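You operate a simulated robot arm through the tools that you are given. There is no shell and no other tool.

You are at the controls of a simulated robot arm. One attempt, no reset.

Task
Pump the sight glass clear of bubbles, then pump up into the green.
Fine: blue tank handle and white slider open first; slider shut for pressure, never past the green; tank shut at the end. Where these are worked on the way, their far stop is far enough and under half their travel is too little: blue tank handle, white slider.

It is judged by the outcome, as a careful person would: the job done as asked, and still so three seconds after it is handed in. It fails if anything else is knocked over, pushed out of place, dropped, spilled or broken.

Robot
A 7-joint arm with a fingered hand, fixed in place. Base frame: the origin is on the floor under the middle of its stand, x ahead of it, y to its left, z up. Lengths are in cm, angles in degrees, forces in N, time in s.
It reaches about 122.8 cm from its shoulder. Its first joint turns from -115.0 to 115.0 degrees. Payload 5 kg.
The TCP is the grasp point between the finger pads, 3.2 cm short of the fingertips. In the tool frame z runs along the fingers and y along their closing line. The gripper opens to 16 cm; its body begins 8.9 cm behind the TCP. The gripper is a hand of 4 fingers: y runs from the thumb to the fingers, the wrist lies at [0, 0, -26.7] in the tool frame, and closing takes about 1.5 s.
Orientation is told as [roll, pitch, yaw] about the base's x, y, z axes, in that order, counted from this pose: with the fingers straight down and closing along the base's y, the tool's x points along the base's -x, its y along +y and its z along -z.

Tools
- The arm moves only by the tool step_arm. Its argument "deltas" is a list of rows, each a list of 2 entries, a list of its own where there are three numbers: the shift along the base's x, y, z in units of 40 mm (1.0 is 40 mm), then the turn, a rotation vector about the base's x, y, z in units of 8 degrees (1.0 is 8 degrees). In form: [[[tx, ty, tz], [wx, wy, wz]], ...]. A call has 1 to 20 rows; each row shifts and turns the commanded pose from where the row before left it. "grip" is the closure, from 0 (fully open) to 1 (shut), set as the call begins (left out, the last holds). A call with a number of a shift or a turn outside -1 to 1 is refused whole. Each row takes 0.2 s and may step no farther than 5 cm and 8.6 degrees from the row before; otherwise, or with a gripper value out of range, the whole call is refused. A pose out of reach is approached as far as the arm can. The call stops where the force on the tool passes 40 N (or 10 N more than at its start, if that is more) or the arm is blocked; 0.2 s more then pass. The fingers move at their own pace (about 4.5 cm/s each) and stop on an object; they squeeze with about 26 N. The grip force told is the motor's: it shows also when the fingers shut on nothing. Time passes only in rows, and 0.2 s behind the last, so rows that do not move let the fingers close. It gives the time, the measured TCP pose, the force on the tool (base axes), the opening and the grip force at its end, in the units of the frame above (readings bear some noise), with the torque about the TCP (base axes, N m) and any sound that the robot's microphone picked up.
- Cameras (640 x 400 px; columns grow to the right, rows downward): "scene" is fixed at [22.18, 49.89, 161.22]; the picture's right is [-0.25, -0.97, 0.00], its down [-0.89, 0.23, -0.41] and it looks along [0.39, -0.10, -0.91] (base axes); focal length 214 px, centre (320, 200). "wrist" rides on the gripper at [8, -0.4, -11.4] in the tool frame; the picture's right is [0.05, 1.00, 0.00], its down [-0.82, 0.04, -0.58] and it looks along [-0.58, 0.03, 0.82] (tool axes); focal length 265 px, centre (320, 200).
- grab_frame(camera): a new picture of that camera. It takes no simulated time.
- slide_trunk(by): slides the trunk up (or, below 0, down) by that many cm; the arm rides with it, the base frame stays. It gives what a move gives, with no picture.
- move_fingers(finger1, finger2, finger3, thumb_bend): sets how far each is bent, from 0 (flat) to 1 (curled in); at 0.3 the hand is open as for a grip, at 0.7 the pads meet at the TCP. One left out holds its place. A second passes; each finger stops where it meets its share of the squeeze, and holds until it gets a number again. A gripper value or a shape takes the hand back. It gives what a move gives, with no picture; readings hold the bend of each and the force on the fingers (four entries, about 0 where the hand has none), thumb and palm.
- preshape(shape): the hand has 4 fingers and takes this shape, open, in about a second: jaw (thumb against the fingers, like two jaws); tri (thumb and two fingers); tip (a fingertip pinch); poke (one finger out to press); point (the index stretched); flat (the hand flat); cup (the hand cupped); fist (a fist). The gripper value then closes the fingers along that shape, each until it touches; the sizes above hold for jaw. It gives what a move gives, with no picture.
- pixel_to_xyz(camera, pixels): there is no depth. For up to 12 entries [column, row, z] of the newest picture of that camera ("zoom" is the newest enlarged one), the place [x, y] in the base frame at which the ray of that pixel passes the height z, good to about 0.3 cm. It takes no simulated time.
- close_up(camera, box): a new picture of the part [left, top, right, bottom] of that camera's present view, enlarged. It takes no simulated time.
- close_job(): hands the job in; it is judged then, once.

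Unless the task says otherwise, let go and move clear before handing in.

The tools are called after ">>>" as name(argument=value, ...) on one line, values as JSON. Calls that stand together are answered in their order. step_arm: Moves the arm, as the interface text tells. Its arguments: {"type":"object","properties":{"deltas":{"type":"array","items":{"type":"array"}},"grip":{"type":"number"}},"required":["deltas"]} The other tools are called the same way: slide_trunk (by) moves the trunk up or down; preshape (shape) gives the hand a shape; move_fingers (finger1, finger2, finger3, thumb_bend) moves the fingers one by one; grab_frame (camera) takes a picture; pixel_to_xyz (camera, pixels) gives the place at which the rays of pixels pass given heights; close_up (camera, box) takes an enlarged picture of a part of a camera's view; close_job () hands the job in.

At the start:

```text
time_s: 0.0
tool_pos: [63.11, -1.64, 122.41]
ee_rot: [0.1, 0.0, 0.0]
force: [-0.6, -0.3, -0.1]
moment: [-0.02, 0.01, 0.0]
finger_gap: 15.98
grip_force: 0.1
shape: jaw
bend: [0.3, 0.3, 0.3, 0.3]
finger forces: [0.0, 0.0, 0.0, 0.0, 0.0, 0.1]
trunk travel left (down, up): [-70.0, 29.0]
```

scene: 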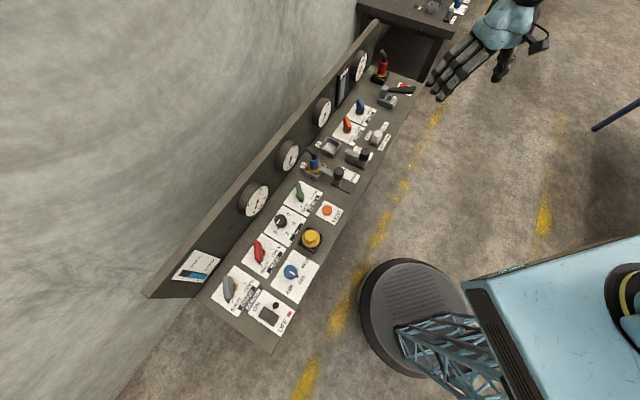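
wrist: 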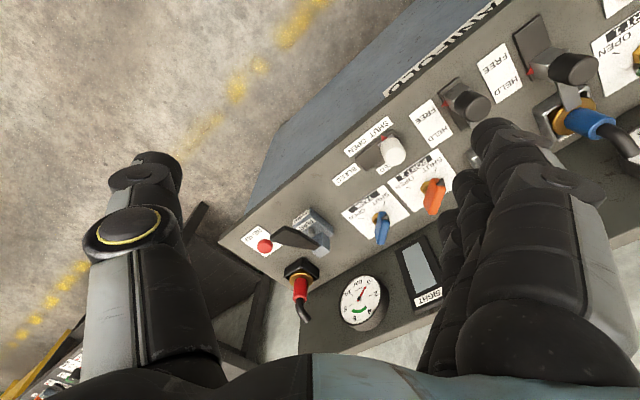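

The pictures show a long control bench; the right end (scene around pixels 340-410, 60-140) holds a gauge, sight glass, blue and orange handles, white slider and a pump lever. I'll take enlarged views first.

>>> close_up(camera="scene", box=[300, 20, 440, 180])

>>> close_up(camera="wrist", box=[220, 80, 480, 340])

>>> close_up(camera="scene", box=[180, 140, 360, 350])

```text
2.50 times, centred on (370, 100) of scene
```

zoom: 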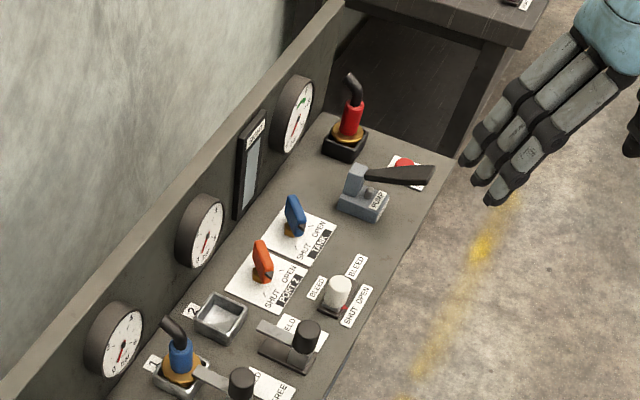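

```text
1.54 times, centred on (350, 210) of wrist
```

zoom: 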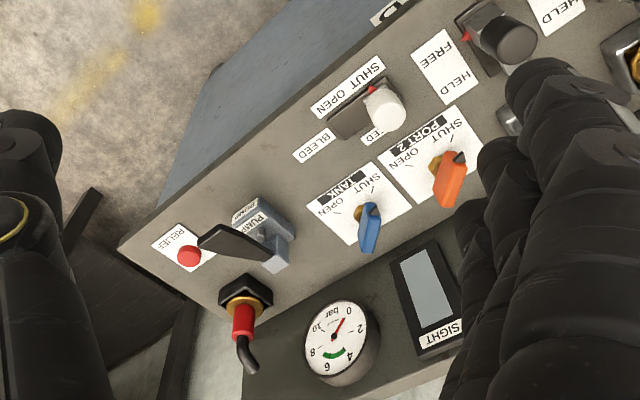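

```text
1.90 times, centred on (270, 245) of scene
```

zoom: 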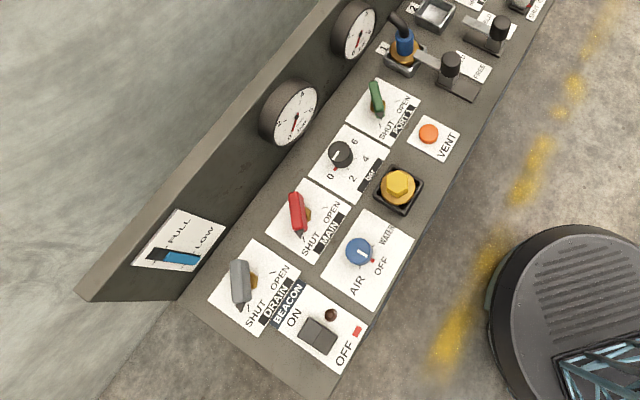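

The blue tank handle sits at SHUT, as does the white slider. I triangulate the bench height using the relief button, slider and handle seen in both cameras.

>>> pixel_to_xyz(camera="scene", pixels=[[404, 85, 70], [404, 85, 80], [404, 85, 90], [377, 137, 80], [377, 137, 90], [359, 105, 80], [359, 105, 90], [382, 64, 80], [382, 64, 90], [410, 90, 80], [410, 90, 90]])

>>> pixel_to_xyz(camera="wrist", pixels=[[265, 246, 70], [265, 246, 80], [265, 246, 90], [392, 150, 80], [392, 150, 90], [382, 225, 80], [382, 225, 90], [299, 290, 80], [299, 290, 90], [278, 234, 80], [278, 234, 90]])

```text
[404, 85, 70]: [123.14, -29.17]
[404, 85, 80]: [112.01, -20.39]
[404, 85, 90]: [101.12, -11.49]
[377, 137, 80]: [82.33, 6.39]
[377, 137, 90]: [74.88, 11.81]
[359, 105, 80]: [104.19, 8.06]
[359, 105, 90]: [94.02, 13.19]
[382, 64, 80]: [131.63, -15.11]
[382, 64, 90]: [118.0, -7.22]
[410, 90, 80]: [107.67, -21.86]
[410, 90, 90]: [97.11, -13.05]
```

```text
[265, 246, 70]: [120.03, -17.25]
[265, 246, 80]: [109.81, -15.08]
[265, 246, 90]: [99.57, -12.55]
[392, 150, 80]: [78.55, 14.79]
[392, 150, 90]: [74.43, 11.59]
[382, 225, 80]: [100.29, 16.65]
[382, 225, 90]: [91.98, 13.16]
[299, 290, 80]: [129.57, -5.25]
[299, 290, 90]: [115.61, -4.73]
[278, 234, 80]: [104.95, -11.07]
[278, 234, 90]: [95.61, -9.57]
```

Bench controls come out near z≈88–90. I map the bench edges and labels at that height to get its orientation.

>>> pixel_to_xyz(camera="scene", pixels=[[424, 83, 88], [275, 352, 88], [375, 65, 88], [386, 98, 88], [360, 112, 88], [347, 128, 88], [376, 142, 88], [362, 158, 88], [405, 88, 88], [414, 89, 88], [388, 102, 88], [383, 82, 88]])

>>> close_up(camera="scene", box=[340, 50, 430, 106])

>>> close_up(camera="scene", box=[320, 90, 410, 146])

>>> close_up(camera="wrist", box=[320, 240, 460, 340])

```text
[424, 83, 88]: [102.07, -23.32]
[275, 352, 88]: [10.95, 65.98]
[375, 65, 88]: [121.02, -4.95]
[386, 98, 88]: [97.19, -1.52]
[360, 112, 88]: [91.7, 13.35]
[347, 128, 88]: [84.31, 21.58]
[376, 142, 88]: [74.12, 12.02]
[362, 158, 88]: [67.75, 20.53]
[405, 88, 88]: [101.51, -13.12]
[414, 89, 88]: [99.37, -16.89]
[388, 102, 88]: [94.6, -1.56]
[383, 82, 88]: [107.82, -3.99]
```

```text
7.11 times, centred on (385, 78) of scene
```

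zoom: 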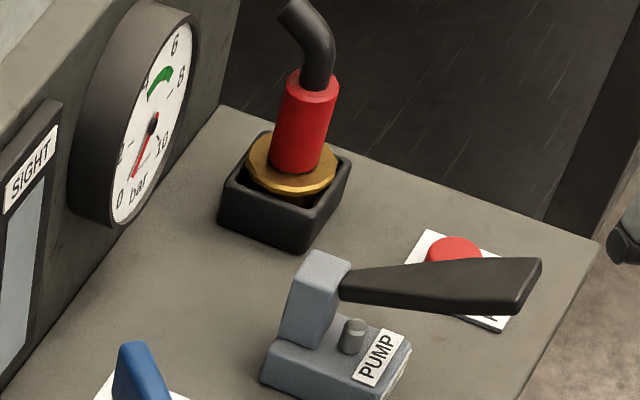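

```text
7.11 times, centred on (365, 118) of scene
```

zoom: 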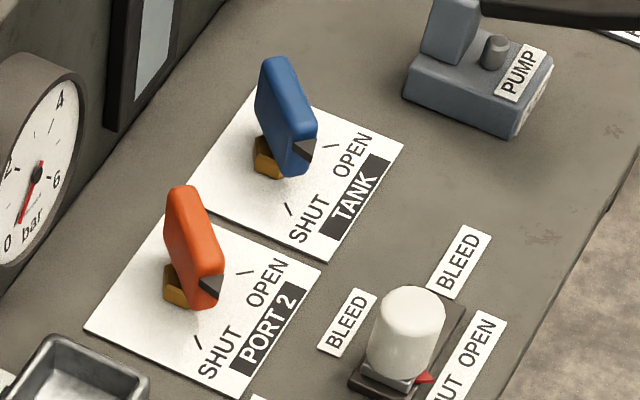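

```text
4.00 times, centred on (390, 290) of wrist
```

zoom: 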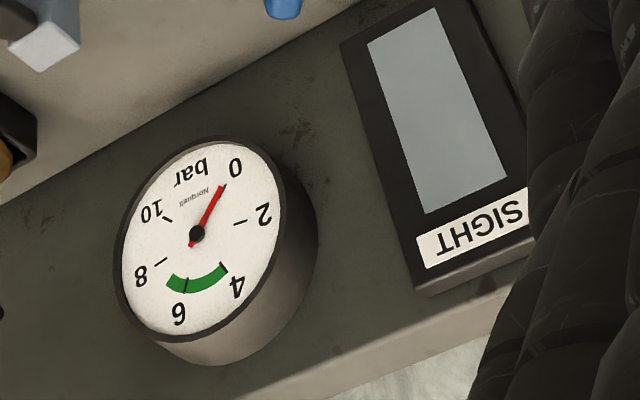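

The bench runs diagonally (its front edge from about (102,-23) to (11,66)), so I yaw the hand by 45° to face it and move in above the tank/pump area for a better look.

>>> step_arm(deltas=[[[0.7, 0.07, -0.2], [0, 0, 0.9375]], [[0.7, 0.07, -0.2], [0, 0, 0.9375]], [[0.7, 0.07, -0.2], [0, 0, 0.9375]], [[0.7, 0.07, -0.2], [0, 0, 0.9375]], [[0.7, 0.07, -0.2], [0, 0, 0.9375]], [[0.7, 0.07, -0.2], [0, 0, 0.9375]]])

>>> preshape(shape="poke")

>>> grab_frame(camera="wrist")

>>> grab_frame(camera="scene")

```text
time_s: 1.4
tool_pos: [79.98, 0.05, 117.53]
ee_rot: [0.0, 0.1, 45.1]
force: [0.1, -0.5, -0.2]
moment: [-0.02, 0.02, 0.02]
finger_gap: 15.99
grip_force: 0.0
shape: jaw
bend: [0.3, 0.3, 0.3, 0.3]
finger forces: [0.1, 0.0, 0.0, 0.1, 0.1, 0.0]
trunk travel left (down, up): [-70.0, 29.0]
```

```text
time_s: 2.3
tool_pos: [79.79, 0.06, 117.59]
ee_rot: [0.0, 0.0, 45.0]
force: [0.3, -0.1, 0.3]
moment: [0.0, -0.02, 0.01]
finger_gap: 0.0
grip_force: 0.1
shape: poke
bend: [1.0, 1.0, 1.0, 0.47]
finger forces: [0.0, 0.0, 0.0, 0.0, 0.1, 0.1]
trunk travel left (down, up): [-70.0, 29.0]
```

```text
taken
```

wrist: 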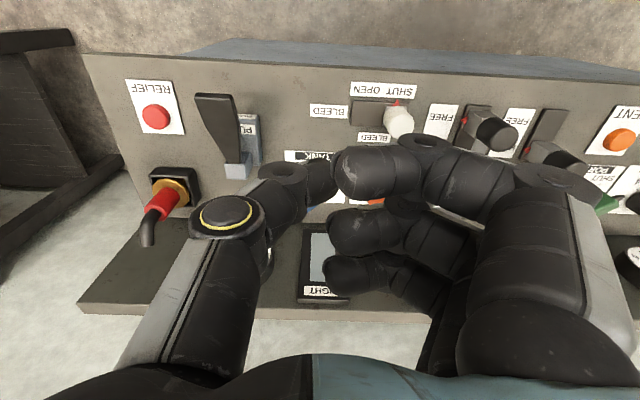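

```text
taken
```

scene: 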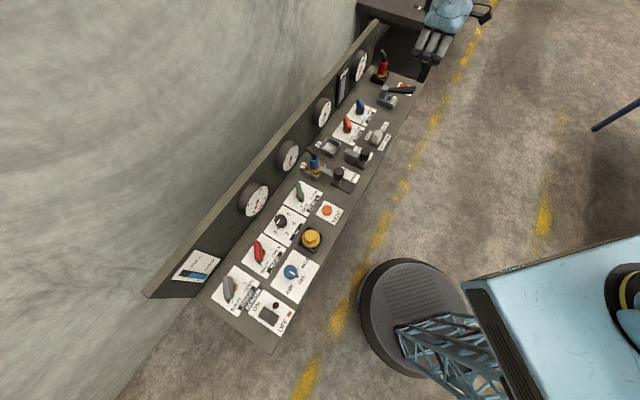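

The poke shape curls all three fingers and blocks the view, so I try the "point" shape, which stretches the index, and look again.

>>> preshape(shape="point")

>>> grab_frame(camera="wrist")

>>> close_up(camera="scene", box=[400, 0, 500, 100])

```text
time_s: 3.2
tool_pos: [79.87, 0.12, 117.59]
ee_rot: [0.1, 0.0, 45.0]
force: [-0.6, 0.2, -0.5]
moment: [0.02, -0.03, -0.01]
finger_gap: 15.21
grip_force: 0.0
shape: point
bend: [0.3, 1.0, 1.0, 0.54]
finger forces: [0.1, 0.0, 0.0, 0.0, 0.0, 0.0]
trunk travel left (down, up): [-70.0, 29.0]
```

```text
taken
```

wrist: 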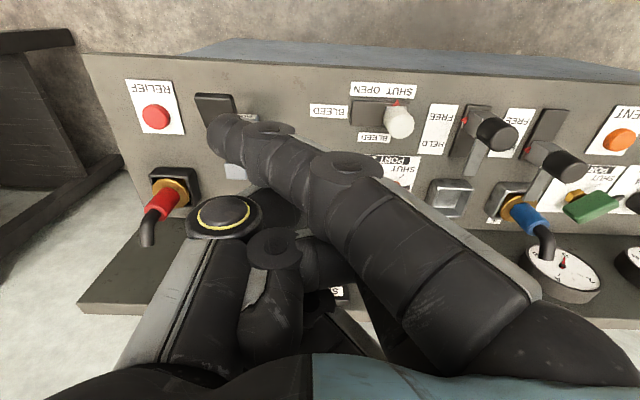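

```text
4.00 times, centred on (450, 50) of scene
```

zoom: 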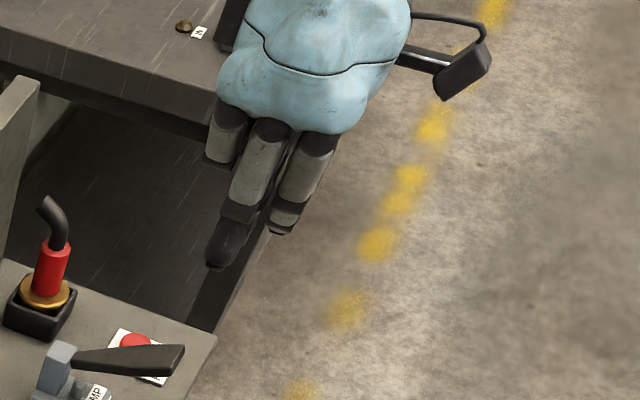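

The index may still be moving out in that picture, so I let a moment pass and look once more.

>>> step_arm(deltas=[[[0, 0, 0], [0, 0, 0]], [[0, 0, 0], [0, 0, 0]], [[0, 0, 0], [0, 0, 0]]])

>>> grab_frame(camera="wrist")

```text
time_s: 4.0
tool_pos: [79.86, -0.02, 117.55]
ee_rot: [0.0, 0.1, 45.1]
force: [0.0, 0.1, 0.5]
moment: [0.02, 0.01, 0.0]
finger_gap: 15.23
grip_force: 0.2
shape: point
bend: [0.3, 1.0, 1.0, 0.54]
finger forces: [0.1, 0.0, 0.0, 0.0, 0.0, 0.1]
trunk travel left (down, up): [-70.0, 29.0]
```

```text
taken
```

wrist: 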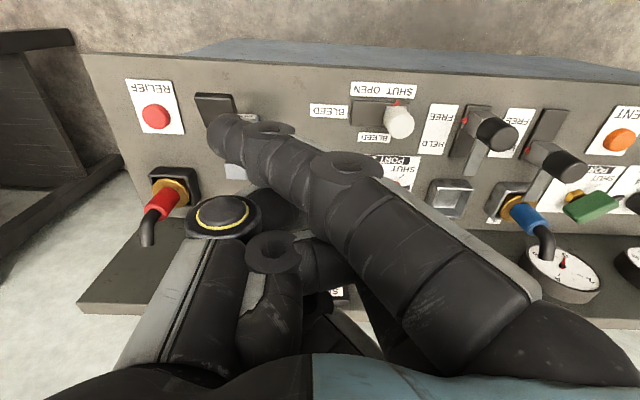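

The index lies across the view in this shape. I go back to the open jaw, which left the centre of the picture free, and look at the tank handle, pump and slider.

>>> preshape(shape="jaw")

>>> grab_frame(camera="wrist")

>>> close_up(camera="wrist", box=[200, 70, 440, 220])

```text
time_s: 4.9
tool_pos: [79.94, 0.17, 117.43]
ee_rot: [0.0, 0.0, 45.0]
force: [-0.2, 1.1, -0.6]
moment: [0.0, 0.01, 0.06]
finger_gap: 15.99
grip_force: 0.1
shape: jaw
bend: [0.3, 0.3, 0.3, 0.3]
finger forces: [0.0, 0.1, 0.1, 0.1, 0.0, 0.0]
trunk travel left (down, up): [-70.0, 29.0]
```

```text
taken
```

wrist: 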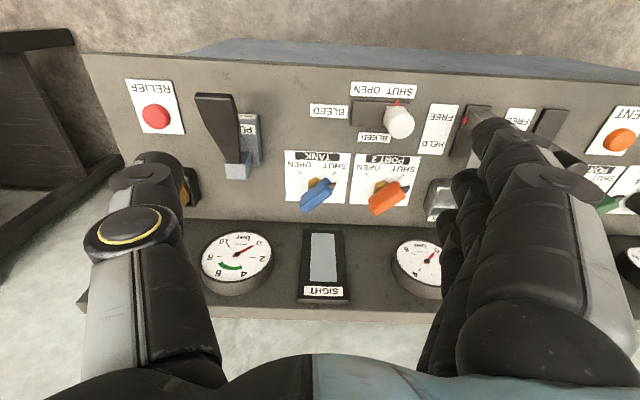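

```text
2.67 times, centred on (320, 145) of wrist
```

zoom: 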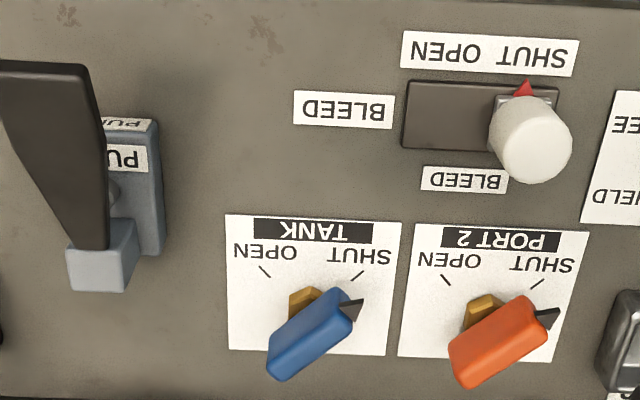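

Now the layout is clear: tank pointer at SHUT (points to base -x), OPEN lies a quarter turn counter-clockwise (toward base -y); slider knob sits at SHUT. I triangulate the key points: gauge centre, panel top, pump handle end, blade tip and tail, slider knob top.

>>> pixel_to_xyz(camera="wrist", pixels=[[236, 257, 95], [236, 257, 105], [322, 301, 100], [322, 301, 110], [215, 98, 90], [215, 98, 100], [334, 183, 90], [304, 209, 90], [400, 122, 90], [400, 122, 95], [313, 184, 88], [230, 172, 95]])

>>> close_up(camera="scene", box=[320, 30, 430, 150])

```text
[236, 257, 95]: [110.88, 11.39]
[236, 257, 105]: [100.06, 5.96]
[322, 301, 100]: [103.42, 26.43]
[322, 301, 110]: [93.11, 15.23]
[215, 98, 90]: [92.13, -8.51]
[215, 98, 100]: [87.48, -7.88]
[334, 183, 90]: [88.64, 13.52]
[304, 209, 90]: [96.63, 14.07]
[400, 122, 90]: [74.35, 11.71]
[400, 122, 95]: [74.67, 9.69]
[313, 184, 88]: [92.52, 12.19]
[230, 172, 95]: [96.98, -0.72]
```

```text
3.33 times, centred on (375, 90) of scene
```

zoom: 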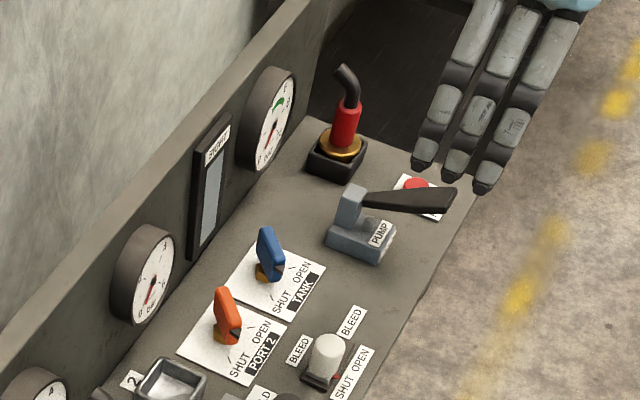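

>>> pixel_to_xyz(camera="scene", pixels=[[360, 66.6, 95], [360, 66.6, 105], [343.5, 74.4, 100], [343.5, 74.4, 110], [415.5, 89.4, 90], [415.5, 89.4, 100], [363.3, 112.5, 90], [357.9, 99, 93], [378.3, 133, 90], [378.3, 133, 95], [388.5, 90, 95], [388.5, 90, 100]])

>>> pixel_to_xyz(camera="wrist", pixels=[[322, 291, 100], [322, 291, 110], [235, 158, 95], [235, 158, 100], [217, 95, 95], [304, 205, 93]])

```text
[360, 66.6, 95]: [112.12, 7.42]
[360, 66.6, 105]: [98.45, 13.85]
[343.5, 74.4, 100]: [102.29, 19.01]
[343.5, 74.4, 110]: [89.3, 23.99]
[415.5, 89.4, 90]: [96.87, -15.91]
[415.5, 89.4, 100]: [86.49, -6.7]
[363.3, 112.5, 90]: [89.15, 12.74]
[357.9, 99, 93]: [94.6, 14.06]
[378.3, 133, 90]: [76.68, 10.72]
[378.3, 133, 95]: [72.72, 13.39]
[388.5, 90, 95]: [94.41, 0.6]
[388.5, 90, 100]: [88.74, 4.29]
```

```text
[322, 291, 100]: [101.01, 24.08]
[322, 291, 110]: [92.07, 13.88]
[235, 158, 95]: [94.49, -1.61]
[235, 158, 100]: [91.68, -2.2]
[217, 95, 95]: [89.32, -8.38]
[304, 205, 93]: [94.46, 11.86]
```

Handle, gauge and slider positions agree between both views (pump handle end ≈ (88,-8,98.6), knob ≈ (75,11.3,91), gauge face ≈ (107,9.6,98)). I look closer at the pump and fix the valve axis.

>>> close_up(camera="wrist", box=[180, 80, 290, 190])

>>> close_up(camera="wrist", box=[195, 220, 355, 310])

>>> close_up(camera="wrist", box=[280, 145, 420, 225])

>>> pixel_to_xyz(camera="wrist", pixels=[[316.3, 187.8, 88.3], [316.3, 187.8, 92]])

```text
3.64 times, centred on (235, 135) of wrist
```

zoom: 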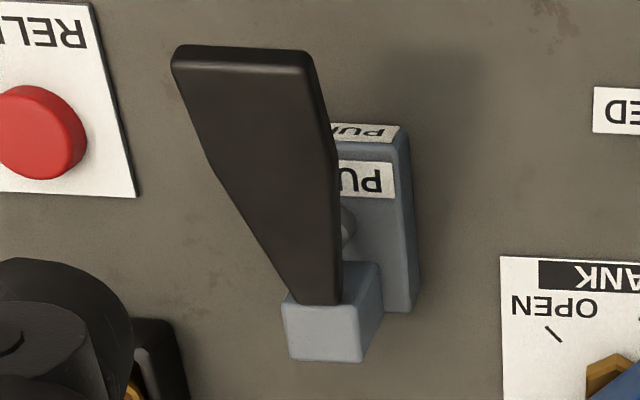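

```text
4.00 times, centred on (275, 265) of wrist
```

zoom: 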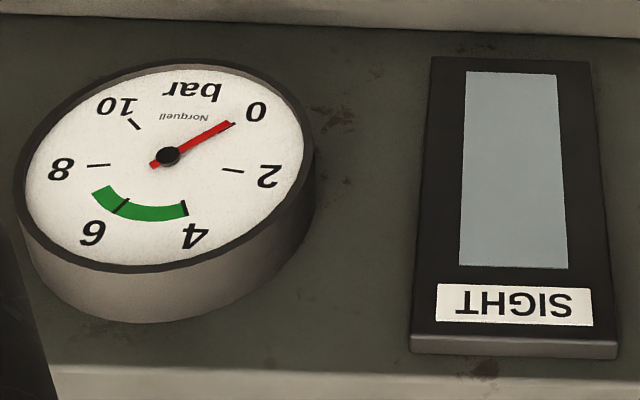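

```text
4.57 times, centred on (350, 185) of wrist
```

zoom: 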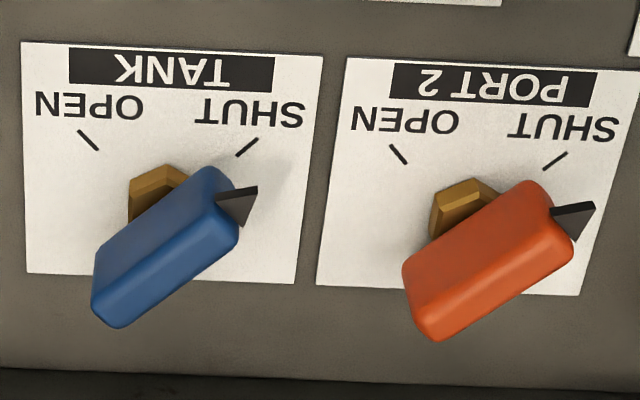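

```text
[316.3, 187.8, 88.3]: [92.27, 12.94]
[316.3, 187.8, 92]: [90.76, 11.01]
```

The tank valve axis is at about (92.3, 12.9) with the blade top near z≈92, and the blade lies along base x. I'll turn the hand to yaw 0 so the jaw closes across the blade, half-close it, and hover over the valve.

>>> step_arm(deltas=[[[0.517, 0.53, -0.15], [0, 0, -0.9375]], [[0.517, 0.53, -0.15], [0, 0, -0.9375]], [[0.517, 0.53, -0.15], [0, 0, -0.9375]], [[0.517, 0.53, -0.15], [0, 0, -0.9375]], [[0.517, 0.53, -0.15], [0, 0, -0.9375]], [[0.517, 0.53, -0.15], [0, 0, -0.9375]], [[0, 0, 0], [0, 0, 0]]], grip=0.55)

>>> grab_frame(camera="wrist")

>>> grab_frame(camera="scene")

```text
time_s: 6.5
tool_pos: [92.08, 12.61, 113.89]
ee_rot: [0.0, 0.0, -0.1]
force: [0.0, 0.4, -0.8]
moment: [0.03, -0.01, -0.01]
finger_gap: 7.26
grip_force: 0.1
shape: jaw
bend: [0.73, 0.73, 0.73, 0.7]
finger forces: [0.0, 0.1, 0.0, 0.1, 0.0, 0.0]
trunk travel left (down, up): [-70.0, 29.0]
```

```text
taken
```

wrist: 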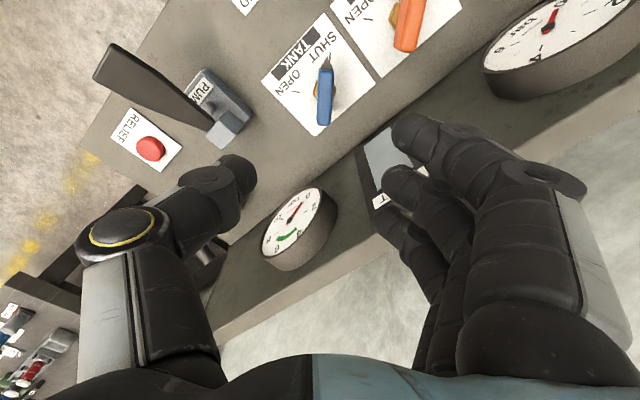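

```text
taken
```

scene: 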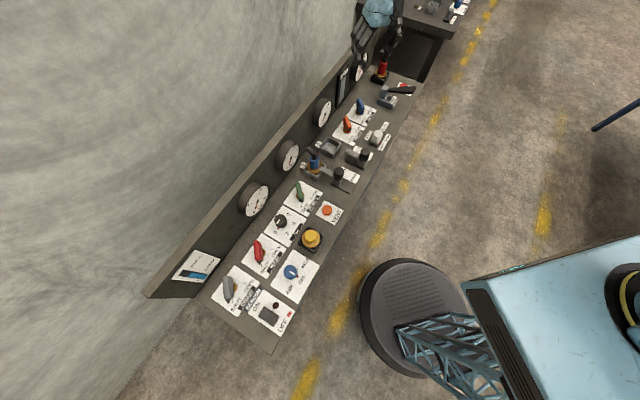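

The hand is above the valve and the gap is 7.3 cm. I check the blade alignment in a close-up before descending.

>>> close_up(camera="wrist", box=[260, 30, 400, 140])

>>> pixel_to_xyz(camera="wrist", pixels=[[327, 66, 91], [322, 122, 91], [324, 94, 90.5]])

```text
3.64 times, centred on (330, 85) of wrist
```

zoom: 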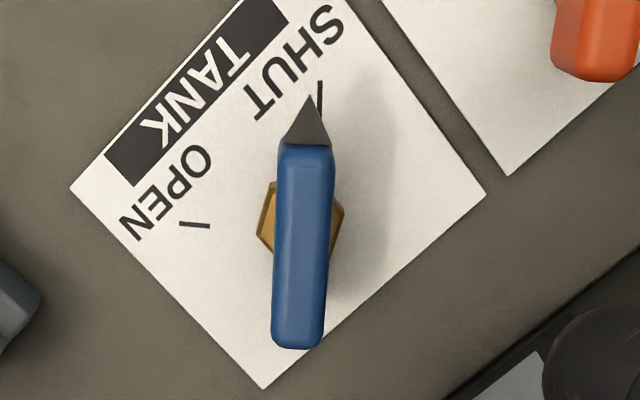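

```text
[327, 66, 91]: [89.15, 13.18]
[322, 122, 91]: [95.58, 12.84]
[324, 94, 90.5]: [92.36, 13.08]
```

The blade is aligned with base x, spanning x≈89.2–95.6 at y≈13. To keep the finger knuckles clear of the sight glass I'll shift slightly toward the blade's tip, narrow the gap, and descend partway.

>>> step_arm(deltas=[[[-0.3, 0, -0.5], [0, 0, 0]], [[0, 0, -1], [0, 0, 0]], [[0, 0, -1], [0, 0, 0]], [[0, 0, -0.8], [0, 0, 0]], [[0, 0, 0], [0, 0, 0]]], grip=0.68)

>>> grab_frame(camera="wrist")

>>> close_up(camera="scene", box=[320, 20, 440, 120])

```text
time_s: 7.7
tool_pos: [91.33, 12.6, 100.77]
ee_rot: [0.0, -0.1, 0.0]
force: [-0.5, 0.0, 0.2]
moment: [0.02, -0.03, -0.01]
finger_gap: 5.16
grip_force: 0.0
shape: jaw
bend: [0.73, 0.73, 0.73, 0.7]
finger forces: [0.1, 0.1, 0.0, 0.0, 0.0, 0.0]
trunk travel left (down, up): [-70.0, 29.0]
```

```text
taken
```

wrist: 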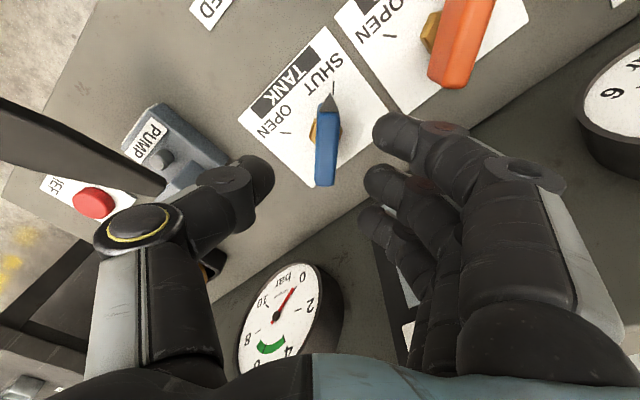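

```text
4.00 times, centred on (380, 70) of scene
```

zoom: 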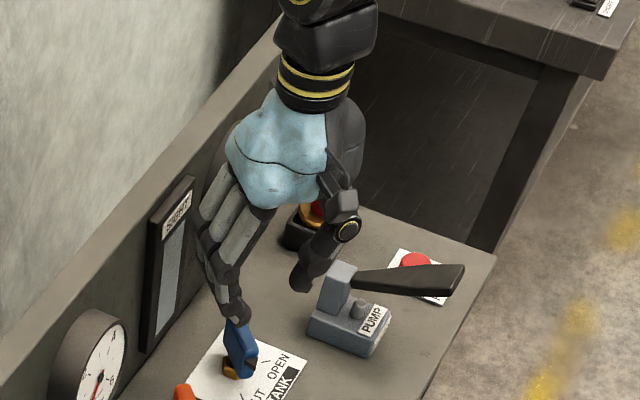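

The fingers straddle the blue blade at gap 5.2 cm with nothing touching. I descend gently to TCP z≈93.4 and look.

>>> step_arm(deltas=[[[-0.08, 0, -0.7], [0, 0, 0]], [[0, 0, -0.6], [0, 0, 0]], [[0, 0, -0.35], [0, 0, 0]], [[0, 0, -0.2], [0, 0, 0]]])

>>> grab_frame(camera="wrist")

>>> close_up(camera="scene", box=[320, 50, 420, 130])

```text
time_s: 8.7
tool_pos: [90.83, 12.75, 93.3]
ee_rot: [0.0, 0.0, 0.0]
force: [-0.1, 0.1, -0.4]
moment: [0.01, 0.01, -0.04]
finger_gap: 5.16
grip_force: 0.1
shape: jaw
bend: [0.73, 0.73, 0.73, 0.7]
finger forces: [0.1, 0.0, 0.0, 0.1, 0.0, 0.0]
trunk travel left (down, up): [-70.0, 29.0]
```

```text
taken
```

wrist: 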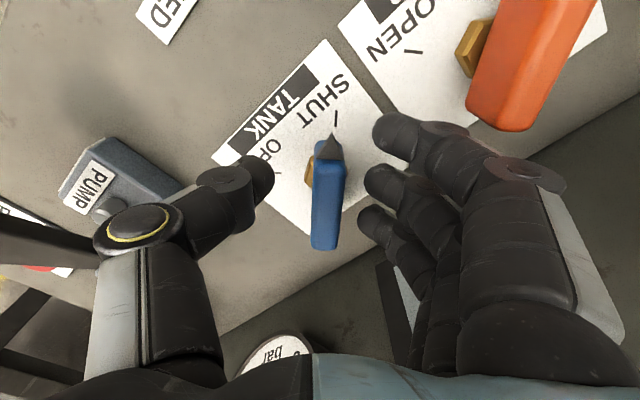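

```text
5.00 times, centred on (370, 90) of scene
```

zoom: 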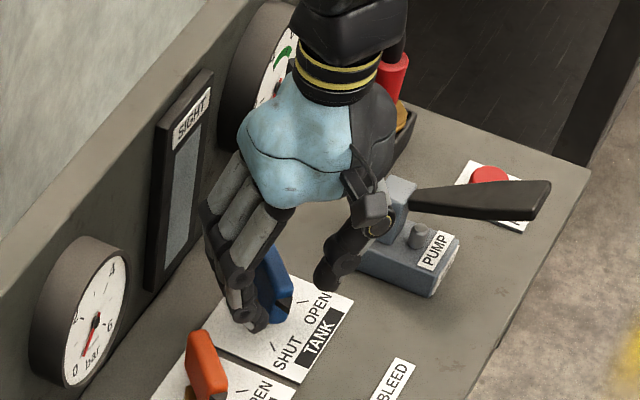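

No contact so far; the fingertips sit level with the blade. I shift 0.7 cm toward the valve axis, then close the jaw on the blade.

>>> step_arm(deltas=[[[0.18, 0, -0.08], [0, 0, 0]], [[0, 0, 0], [0, 0, 0]]])

>>> step_arm(deltas=[[[0, 0, 0], [0, 0, 0]], [[0, 0, 0], [0, 0, 0]], [[0, 0, 0], [0, 0, 0]], [[0, 0, 0], [0, 0, 0]], [[0, 0, 0], [0, 0, 0]]], grip=1.0)

>>> grab_frame(camera="wrist")

```text
time_s: 9.3
tool_pos: [91.57, 12.8, 92.98]
ee_rot: [0.0, 0.0, 0.0]
force: [0.6, 0.6, 0.5]
moment: [-0.02, -0.01, -0.02]
finger_gap: 5.15
grip_force: 0.1
shape: jaw
bend: [0.73, 0.73, 0.73, 0.7]
finger forces: [0.1, 0.1, 0.1, 0.0, 0.1, 0.0]
trunk travel left (down, up): [-70.0, 29.0]
```

```text
time_s: 10.5
tool_pos: [91.63, 12.69, 92.9]
ee_rot: [-0.1, 0.0, 0.0]
force: [-0.8, -1.7, -1.2]
moment: [0.04, -0.04, 0.26]
finger_gap: 0.75
grip_force: 25.5
shape: jaw
bend: [0.68, 0.72, 0.72, 0.7]
finger forces: [0.8, 9.2, 8.9, 0.0, 20.7, 0.1]
trunk travel left (down, up): [-70.0, 29.0]
```

```text
taken
```

wrist: 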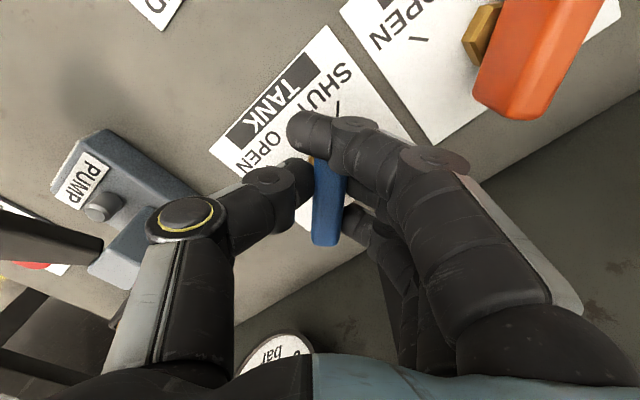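

The jaw holds the blade (fingers ~9 N each, thumb ~21 N). I begin turning it counter-clockwise about the valve axis, first 15° to check the resistance.

>>> step_arm(deltas=[[[0.011, -0.022, 0], [0, 0, 0.9375]], [[0.011, -0.022, 0], [0, 0, 0.9375]]])

>>> grab_frame(camera="wrist")

```text
time_s: 11.1
tool_pos: [91.61, 12.53, 93.02]
ee_rot: [0.0, 0.0, 14.9]
force: [2.1, -3.6, -5.2]
moment: [0.02, -0.02, -0.07]
finger_gap: 0.68
grip_force: 26.0
shape: jaw
bend: [0.68, 0.72, 0.72, 0.7]
finger forces: [1.2, 10.6, 6.9, 0.0, 22.5, 0.0]
trunk travel left (down, up): [-70.0, 29.0]
```

```text
taken
```

wrist: 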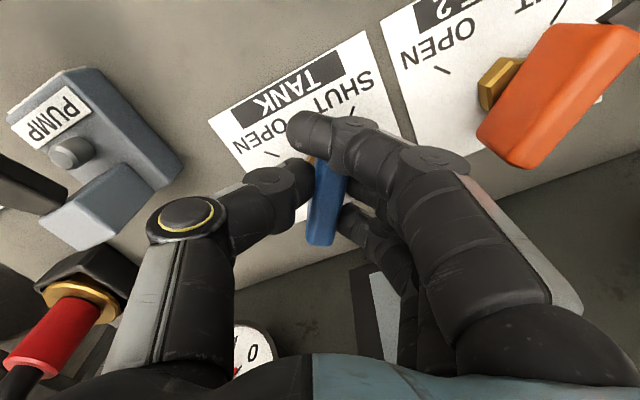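

The blade turns with the hand at low force. I continue the remaining 75° along the arc.

>>> step_arm(deltas=[[[0.016, -0.018, 0], [0, 0, 0.9375]], [[0.016, -0.018, 0], [0, 0, 0.9375]], [[0.02, -0.013, 0], [0, 0, 0.9375]], [[0.02, -0.013, 0], [0, 0, 0.9375]], [[0.023, -0.007, 0], [0, 0, 0.9375]], [[0.023, -0.007, 0], [0, 0, 0.9375]]])

>>> step_arm(deltas=[[[0.024, -0.001, 0], [0, 0, 0.9375]], [[0.024, -0.001, 0], [0, 0, 0.9375]], [[0.024, 0.005, 0], [0, 0, 0.9375]], [[0.024, 0.005, 0], [0, 0, 0.9375]]])

>>> grab_frame(camera="wrist")

>>> close_up(camera="scene", box=[320, 50, 420, 130])

```text
time_s: 12.5
tool_pos: [92.29, 11.95, 93.0]
ee_rot: [0.0, 0.0, 60.0]
force: [11.9, -10.8, -6.6]
moment: [-0.24, -0.21, -0.25]
finger_gap: 0.66
grip_force: 25.7
shape: jaw
bend: [0.68, 0.72, 0.73, 0.7]
finger forces: [0.2, 9.4, 3.4, 0.0, 29.3, 0.0]
trunk travel left (down, up): [-70.0, 29.0]
```

```text
time_s: 13.5
tool_pos: [92.74, 12.0, 93.01]
ee_rot: [0.0, 0.0, 90.0]
force: [23.4, -23.3, 2.2]
moment: [-0.5, -0.51, -0.38]
finger_gap: 0.65
grip_force: 26.5
shape: jaw
bend: [0.68, 0.72, 0.73, 0.7]
finger forces: [1.0, 8.0, 2.0, 0.0, 38.3, 0.0]
trunk travel left (down, up): [-70.0, 29.0]
```

```text
taken
```

wrist: 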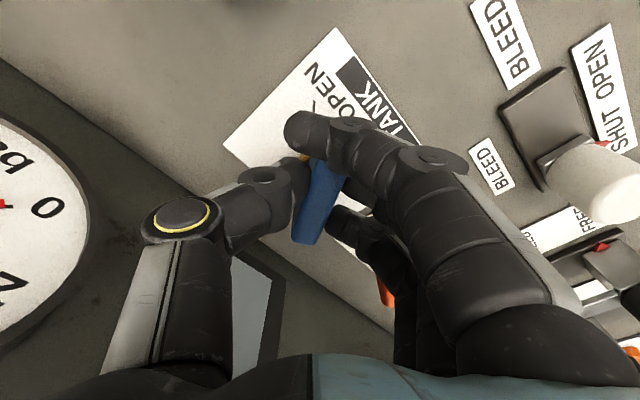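

```text
5.00 times, centred on (370, 90) of scene
```

zoom: 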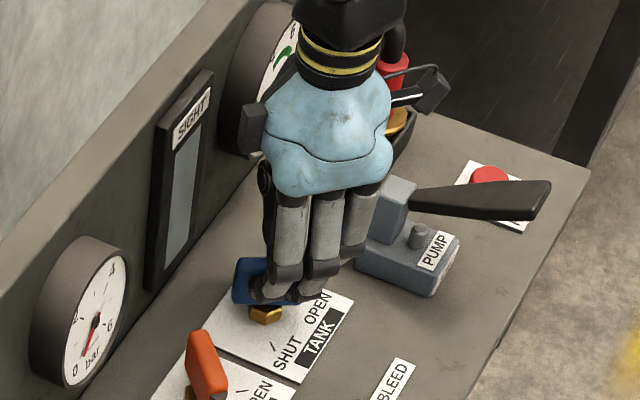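

The blade has turned most of the way, but the tool feels (+23,-23) N, so my arc is off to one side. I ease the hand toward +x/-y to relieve that, then look again.

>>> step_arm(deltas=[[[0.08, -0.08, 0], [0, 0, 0]], [[0.0, 0.0, 0], [0, 0, 0]]])

>>> close_up(camera="wrist", box=[200, 20, 440, 260])

```text
time_s: 14.1
tool_pos: [92.85, 11.85, 93.02]
ee_rot: [0.1, -0.1, 90.1]
force: [13.2, -16.8, 8.1]
moment: [-0.25, -0.21, -0.13]
finger_gap: 0.71
grip_force: 26.0
shape: jaw
bend: [0.68, 0.72, 0.73, 0.71]
finger forces: [0.8, 10.5, 4.1, 0.0, 31.3, 0.0]
trunk travel left (down, up): [-70.0, 29.0]
```

```text
1.67 times, centred on (320, 140) of wrist
```

zoom: 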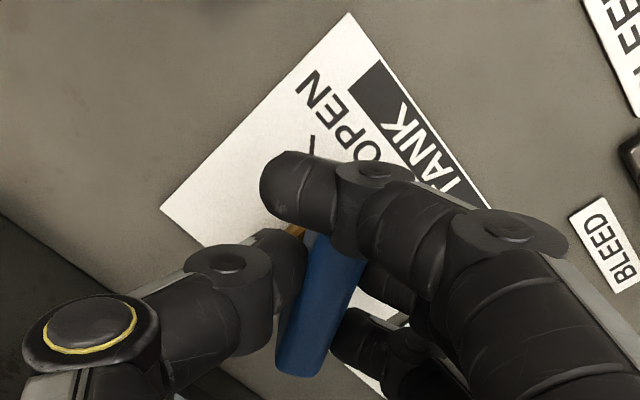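

The blade lags about 15–18° behind the hand. I turn the hand a further ~15° along the arc to bring the pointer to OPEN.

>>> step_arm(deltas=[[[0.04, 0.0, 0], [0, 0, 0.9375]], [[0.04, 0.0, 0], [0, 0, 0.9375]], [[0.0, 0.0, 0], [0, 0, 0]]])

>>> close_up(camera="wrist", box=[200, 20, 440, 260])

>>> close_up(camera="scene", box=[330, 80, 390, 120])

```text
time_s: 14.9
tool_pos: [93.22, 11.91, 92.96]
ee_rot: [-0.1, -0.1, 105.0]
force: [16.8, -5.8, 5.6]
moment: [-0.13, -0.34, -0.25]
finger_gap: 0.73
grip_force: 26.1
shape: jaw
bend: [0.68, 0.72, 0.73, 0.7]
finger forces: [0.6, 10.7, 3.8, 0.0, 31.3, 0.1]
trunk travel left (down, up): [-70.0, 29.0]
```

```text
1.67 times, centred on (320, 140) of wrist
```

zoom: 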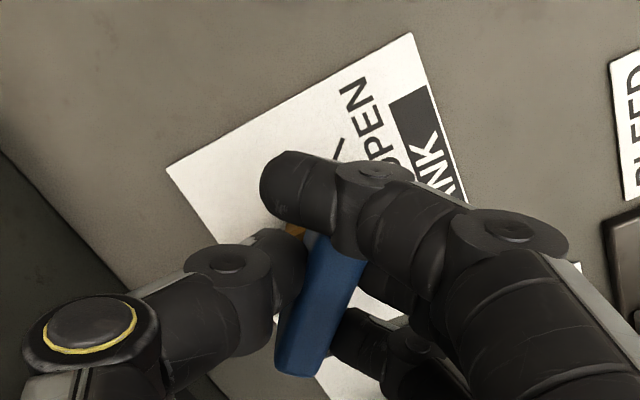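

```text
10.00 times, centred on (360, 100) of scene
```

zoom: 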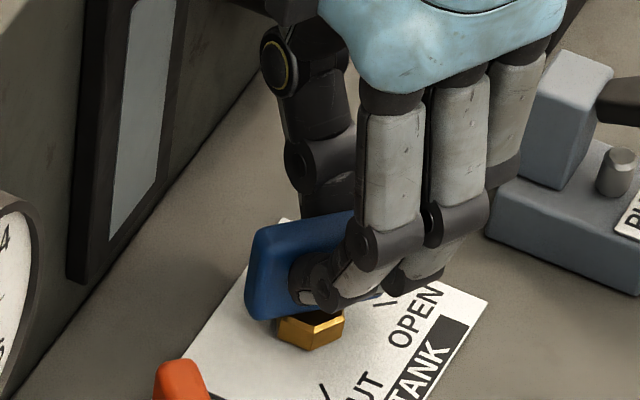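

The blade moved along with the hand and now nearly lines up with the OPEN tick (zoom (338,148)). I turn a little further to meet the stop.

>>> step_arm(deltas=[[[0.02, 0.01, 0], [0, 0, 0.6]], [[0.02, 0.01, 0], [0, 0, 0.6]], [[0.0, 0.0, 0], [0, 0, 0]]])

>>> close_up(camera="wrist", box=[200, 20, 440, 260])

```text
time_s: 15.7
tool_pos: [93.4, 11.87, 92.96]
ee_rot: [0.0, -0.1, 114.7]
force: [13.9, -1.4, 5.4]
moment: [-0.02, -0.2, -0.65]
finger_gap: 0.78
grip_force: 26.4
shape: jaw
bend: [0.68, 0.72, 0.74, 0.71]
finger forces: [0.0, 18.5, 2.4, 0.1, 34.8, 0.0]
trunk travel left (down, up): [-70.0, 29.0]
```

```text
1.67 times, centred on (320, 140) of wrist
```

zoom: 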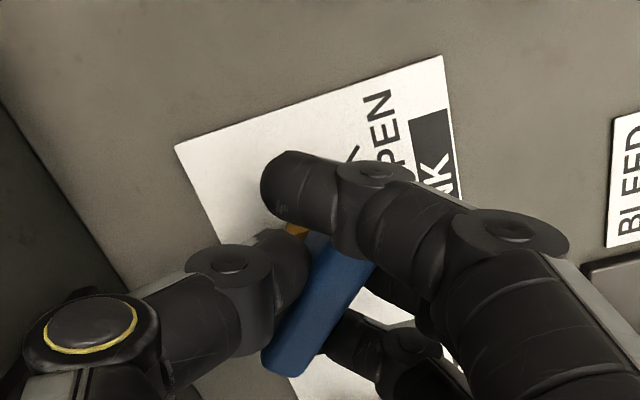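

The blade slipped in the hand this time and the moment rose to -0.65 N·m, so it has reached the OPEN stop. I let go, rise and check.

>>> step_arm(deltas=[[[0, 0, 0], [0, 0, 0]], [[0, 0, 0], [0, 0, 0]], [[0, 0, 0], [0, 0, 0]], [[0, 0, 0], [0, 0, 0]]], grip=0.62)

>>> step_arm(deltas=[[[0, 0, 0.5], [0, 0, 0]], [[0, 0, 1], [0, 0, 0]], [[0, 0, 1], [0, 0, 0]], [[0, 0, 1], [0, 0, 0]], [[-0.3, -0.3, 1], [0, 0, -0.9]], [[-0.3, -0.3, 0.6], [0, 0, -0.9]], [[-0.3, -0.3, 0], [0, 0, -0.9]], [[-0.3, -0.3, 0], [0, 0, -0.9]]])

>>> grab_frame(camera="wrist")

>>> close_up(camera="scene", box=[330, 80, 390, 120])

```text
time_s: 16.7
tool_pos: [93.26, 11.96, 93.02]
ee_rot: [0.0, 0.0, 114.5]
force: [-0.3, 0.5, -0.1]
moment: [-0.01, 0.02, -0.03]
finger_gap: 6.01
grip_force: 0.1
shape: jaw
bend: [0.73, 0.73, 0.73, 0.7]
finger forces: [0.0, 0.0, 0.1, 0.0, 0.0, 0.1]
trunk travel left (down, up): [-70.0, 29.0]
```

```text
time_s: 18.5
tool_pos: [88.4, 6.82, 113.55]
ee_rot: [0.0, 0.0, 85.7]
force: [-0.7, 0.2, 0.1]
moment: [0.02, -0.03, -0.03]
finger_gap: 6.02
grip_force: 0.0
shape: jaw
bend: [0.73, 0.73, 0.73, 0.7]
finger forces: [0.1, 0.0, 0.0, 0.0, 0.0, 0.1]
trunk travel left (down, up): [-70.0, 29.0]
```

```text
taken
```

wrist: 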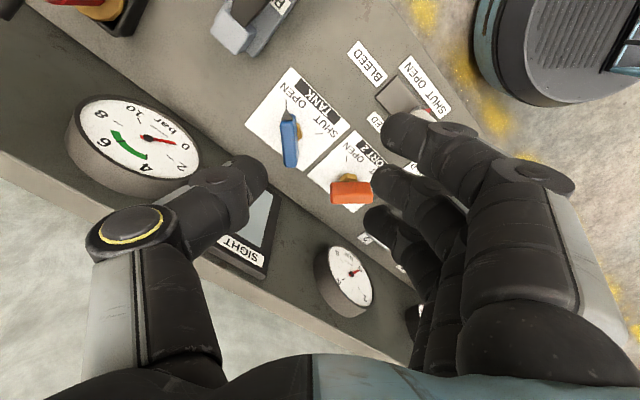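

```text
10.00 times, centred on (360, 100) of scene
```

zoom: 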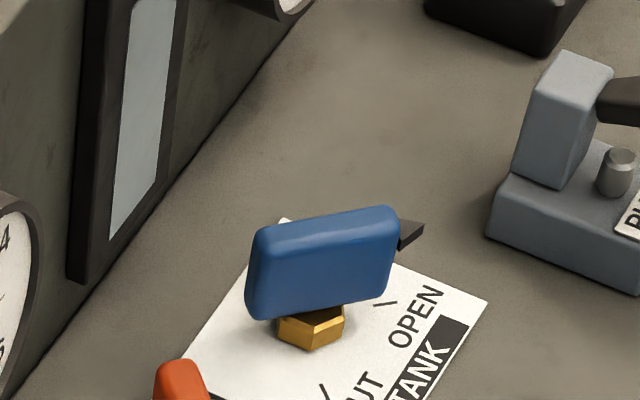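

The blue handle now points at OPEN (scene zoom: pointer at (410,235) over the OPEN tick). Next the white slider: I swing to yaw 45° above the knob at about (75,11.3).

>>> step_arm(deltas=[[[-0.67, 0.225, -0.1], [0, 0, -1.0]], [[-0.67, 0.225, -0.1], [0, 0, -1.0]], [[-0.67, 0.225, -0.3], [0, 0, -1.0]], [[-0.67, 0.225, -0.3], [0, 0, -1.0]], [[-0.67, 0.225, -0.3], [0, 0, -1.0]], [[0, 0, 0], [0, 0, 0]]])

>>> grab_frame(camera="wrist")

>>> close_up(camera="wrist", box=[230, 20, 410, 150])

```text
time_s: 19.9
tool_pos: [75.23, 11.5, 108.87]
ee_rot: [0.0, 0.0, 45.8]
force: [-0.9, 0.5, -0.9]
moment: [0.0, -0.01, 0.01]
finger_gap: 6.0
grip_force: 0.1
shape: jaw
bend: [0.73, 0.73, 0.73, 0.7]
finger forces: [0.0, 0.0, 0.0, 0.0, 0.0, 0.0]
trunk travel left (down, up): [-70.0, 29.0]
```

```text
taken
```

wrist: 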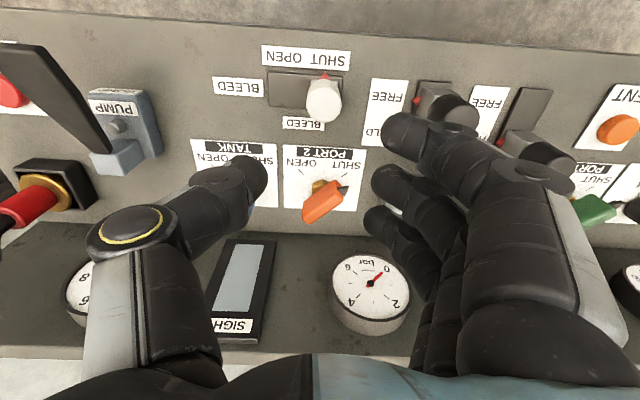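

```text
3.08 times, centred on (320, 85) of wrist
```

zoom: 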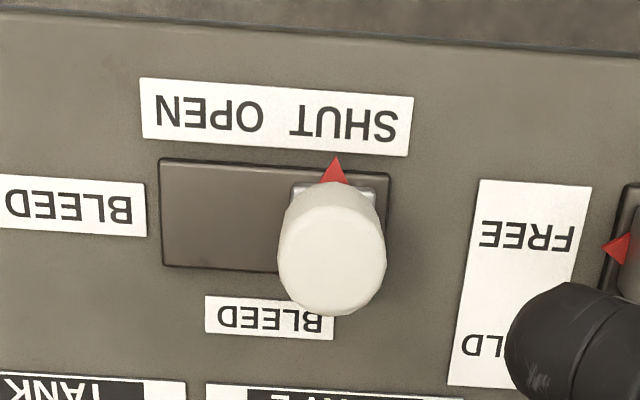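

>>> pixel_to_xyz(camera="wrist", pixels=[[325.5, 89.5, 89], [323.5, 103, 92], [323.5, 103, 93], [323.5, 103, 94], [269, 89.5, 88.7], [342, 89.5, 88.7]])

>>> close_up(camera="scene", box=[350, 110, 410, 160])

```text
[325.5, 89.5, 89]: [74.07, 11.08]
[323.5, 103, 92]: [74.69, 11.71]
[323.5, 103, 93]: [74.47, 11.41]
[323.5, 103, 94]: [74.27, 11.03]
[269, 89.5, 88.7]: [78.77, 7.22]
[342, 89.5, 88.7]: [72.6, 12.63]
```

```text
8.00 times, centred on (380, 135) of scene
```

zoom: 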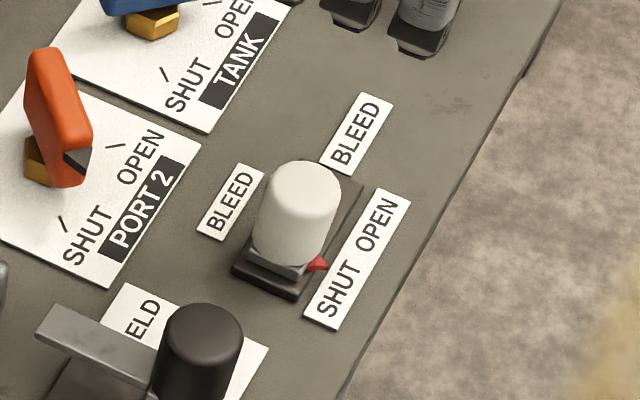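

The knob's axis is about (74.2, 11.1), top near z≈93.5, with the next dark knob ~12.8 cm to its left. I descend around it with a 6 cm gap.

>>> step_arm(deltas=[[[-0.26, -0.1, -0.9], [0, 0, 0]], [[0, 0, -1], [0, 0, 0]], [[0, 0, -1], [0, 0, 0]], [[0, 0, -0.6], [0, 0, 0]], [[0, 0, -0.2], [0, 0, 0]]])

>>> grab_frame(camera="wrist")

>>> close_up(camera="scene", box=[330, 90, 430, 170])

```text
time_s: 21.1
tool_pos: [74.2, 11.26, 94.18]
ee_rot: [0.1, 0.0, 45.8]
force: [-0.2, -0.4, -0.1]
moment: [0.01, 0.0, 0.03]
finger_gap: 6.01
grip_force: 0.1
shape: jaw
bend: [0.73, 0.73, 0.73, 0.7]
finger forces: [0.1, 0.0, 0.1, 0.1, 0.0, 0.0]
trunk travel left (down, up): [-70.0, 29.0]
```

```text
taken
```

wrist: 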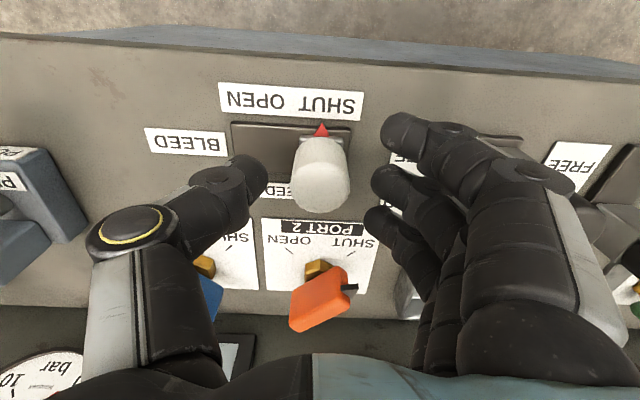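

```text
5.00 times, centred on (380, 130) of scene
```

zoom: 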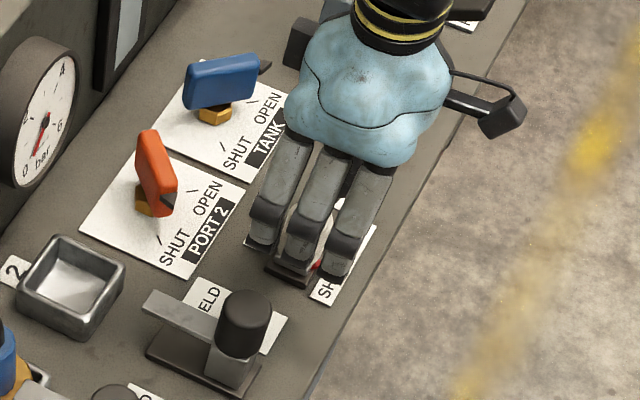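

The knob sits between thumb and fingers without contact. I close on it.

>>> step_arm(deltas=[[[0, 0, 0], [0, 0, 0]], [[0, 0, 0], [0, 0, 0]], [[0, 0, 0], [0, 0, 0]], [[0, 0, 0], [0, 0, 0]], [[0, 0, 0], [0, 0, 0]]], grip=0.95)

>>> step_arm(deltas=[[[0.18, -0.175, 0], [0, 0, 0]], [[0.18, -0.175, 0], [0, 0, 0]]])

>>> grab_frame(camera="wrist")

```text
time_s: 22.3
tool_pos: [74.22, 11.14, 94.06]
ee_rot: [0.0, 0.0, 45.8]
force: [2.2, -2.3, -1.7]
moment: [-0.02, -0.03, 0.18]
finger_gap: 1.72
grip_force: 25.2
shape: jaw
bend: [0.68, 0.73, 0.71, 0.7]
finger forces: [0.0, 9.1, 7.8, 0.1, 19.0, 0.1]
trunk travel left (down, up): [-70.0, 29.0]
```

```text
time_s: 22.9
tool_pos: [75.75, 9.75, 94.19]
ee_rot: [0.0, 0.1, 45.8]
force: [-0.7, -1.6, -4.9]
moment: [-0.04, 0.03, 0.14]
finger_gap: 1.6
grip_force: 26.2
shape: jaw
bend: [0.68, 0.72, 0.71, 0.7]
finger forces: [0.1, 10.0, 8.7, 0.1, 17.5, 0.0]
trunk travel left (down, up): [-70.0, 29.0]
```

```text
taken
```

wrist: 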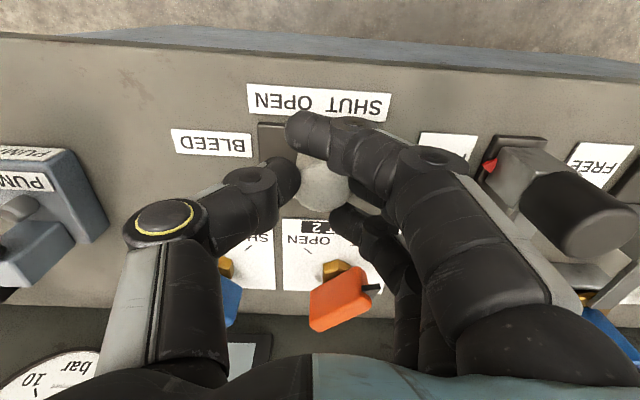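

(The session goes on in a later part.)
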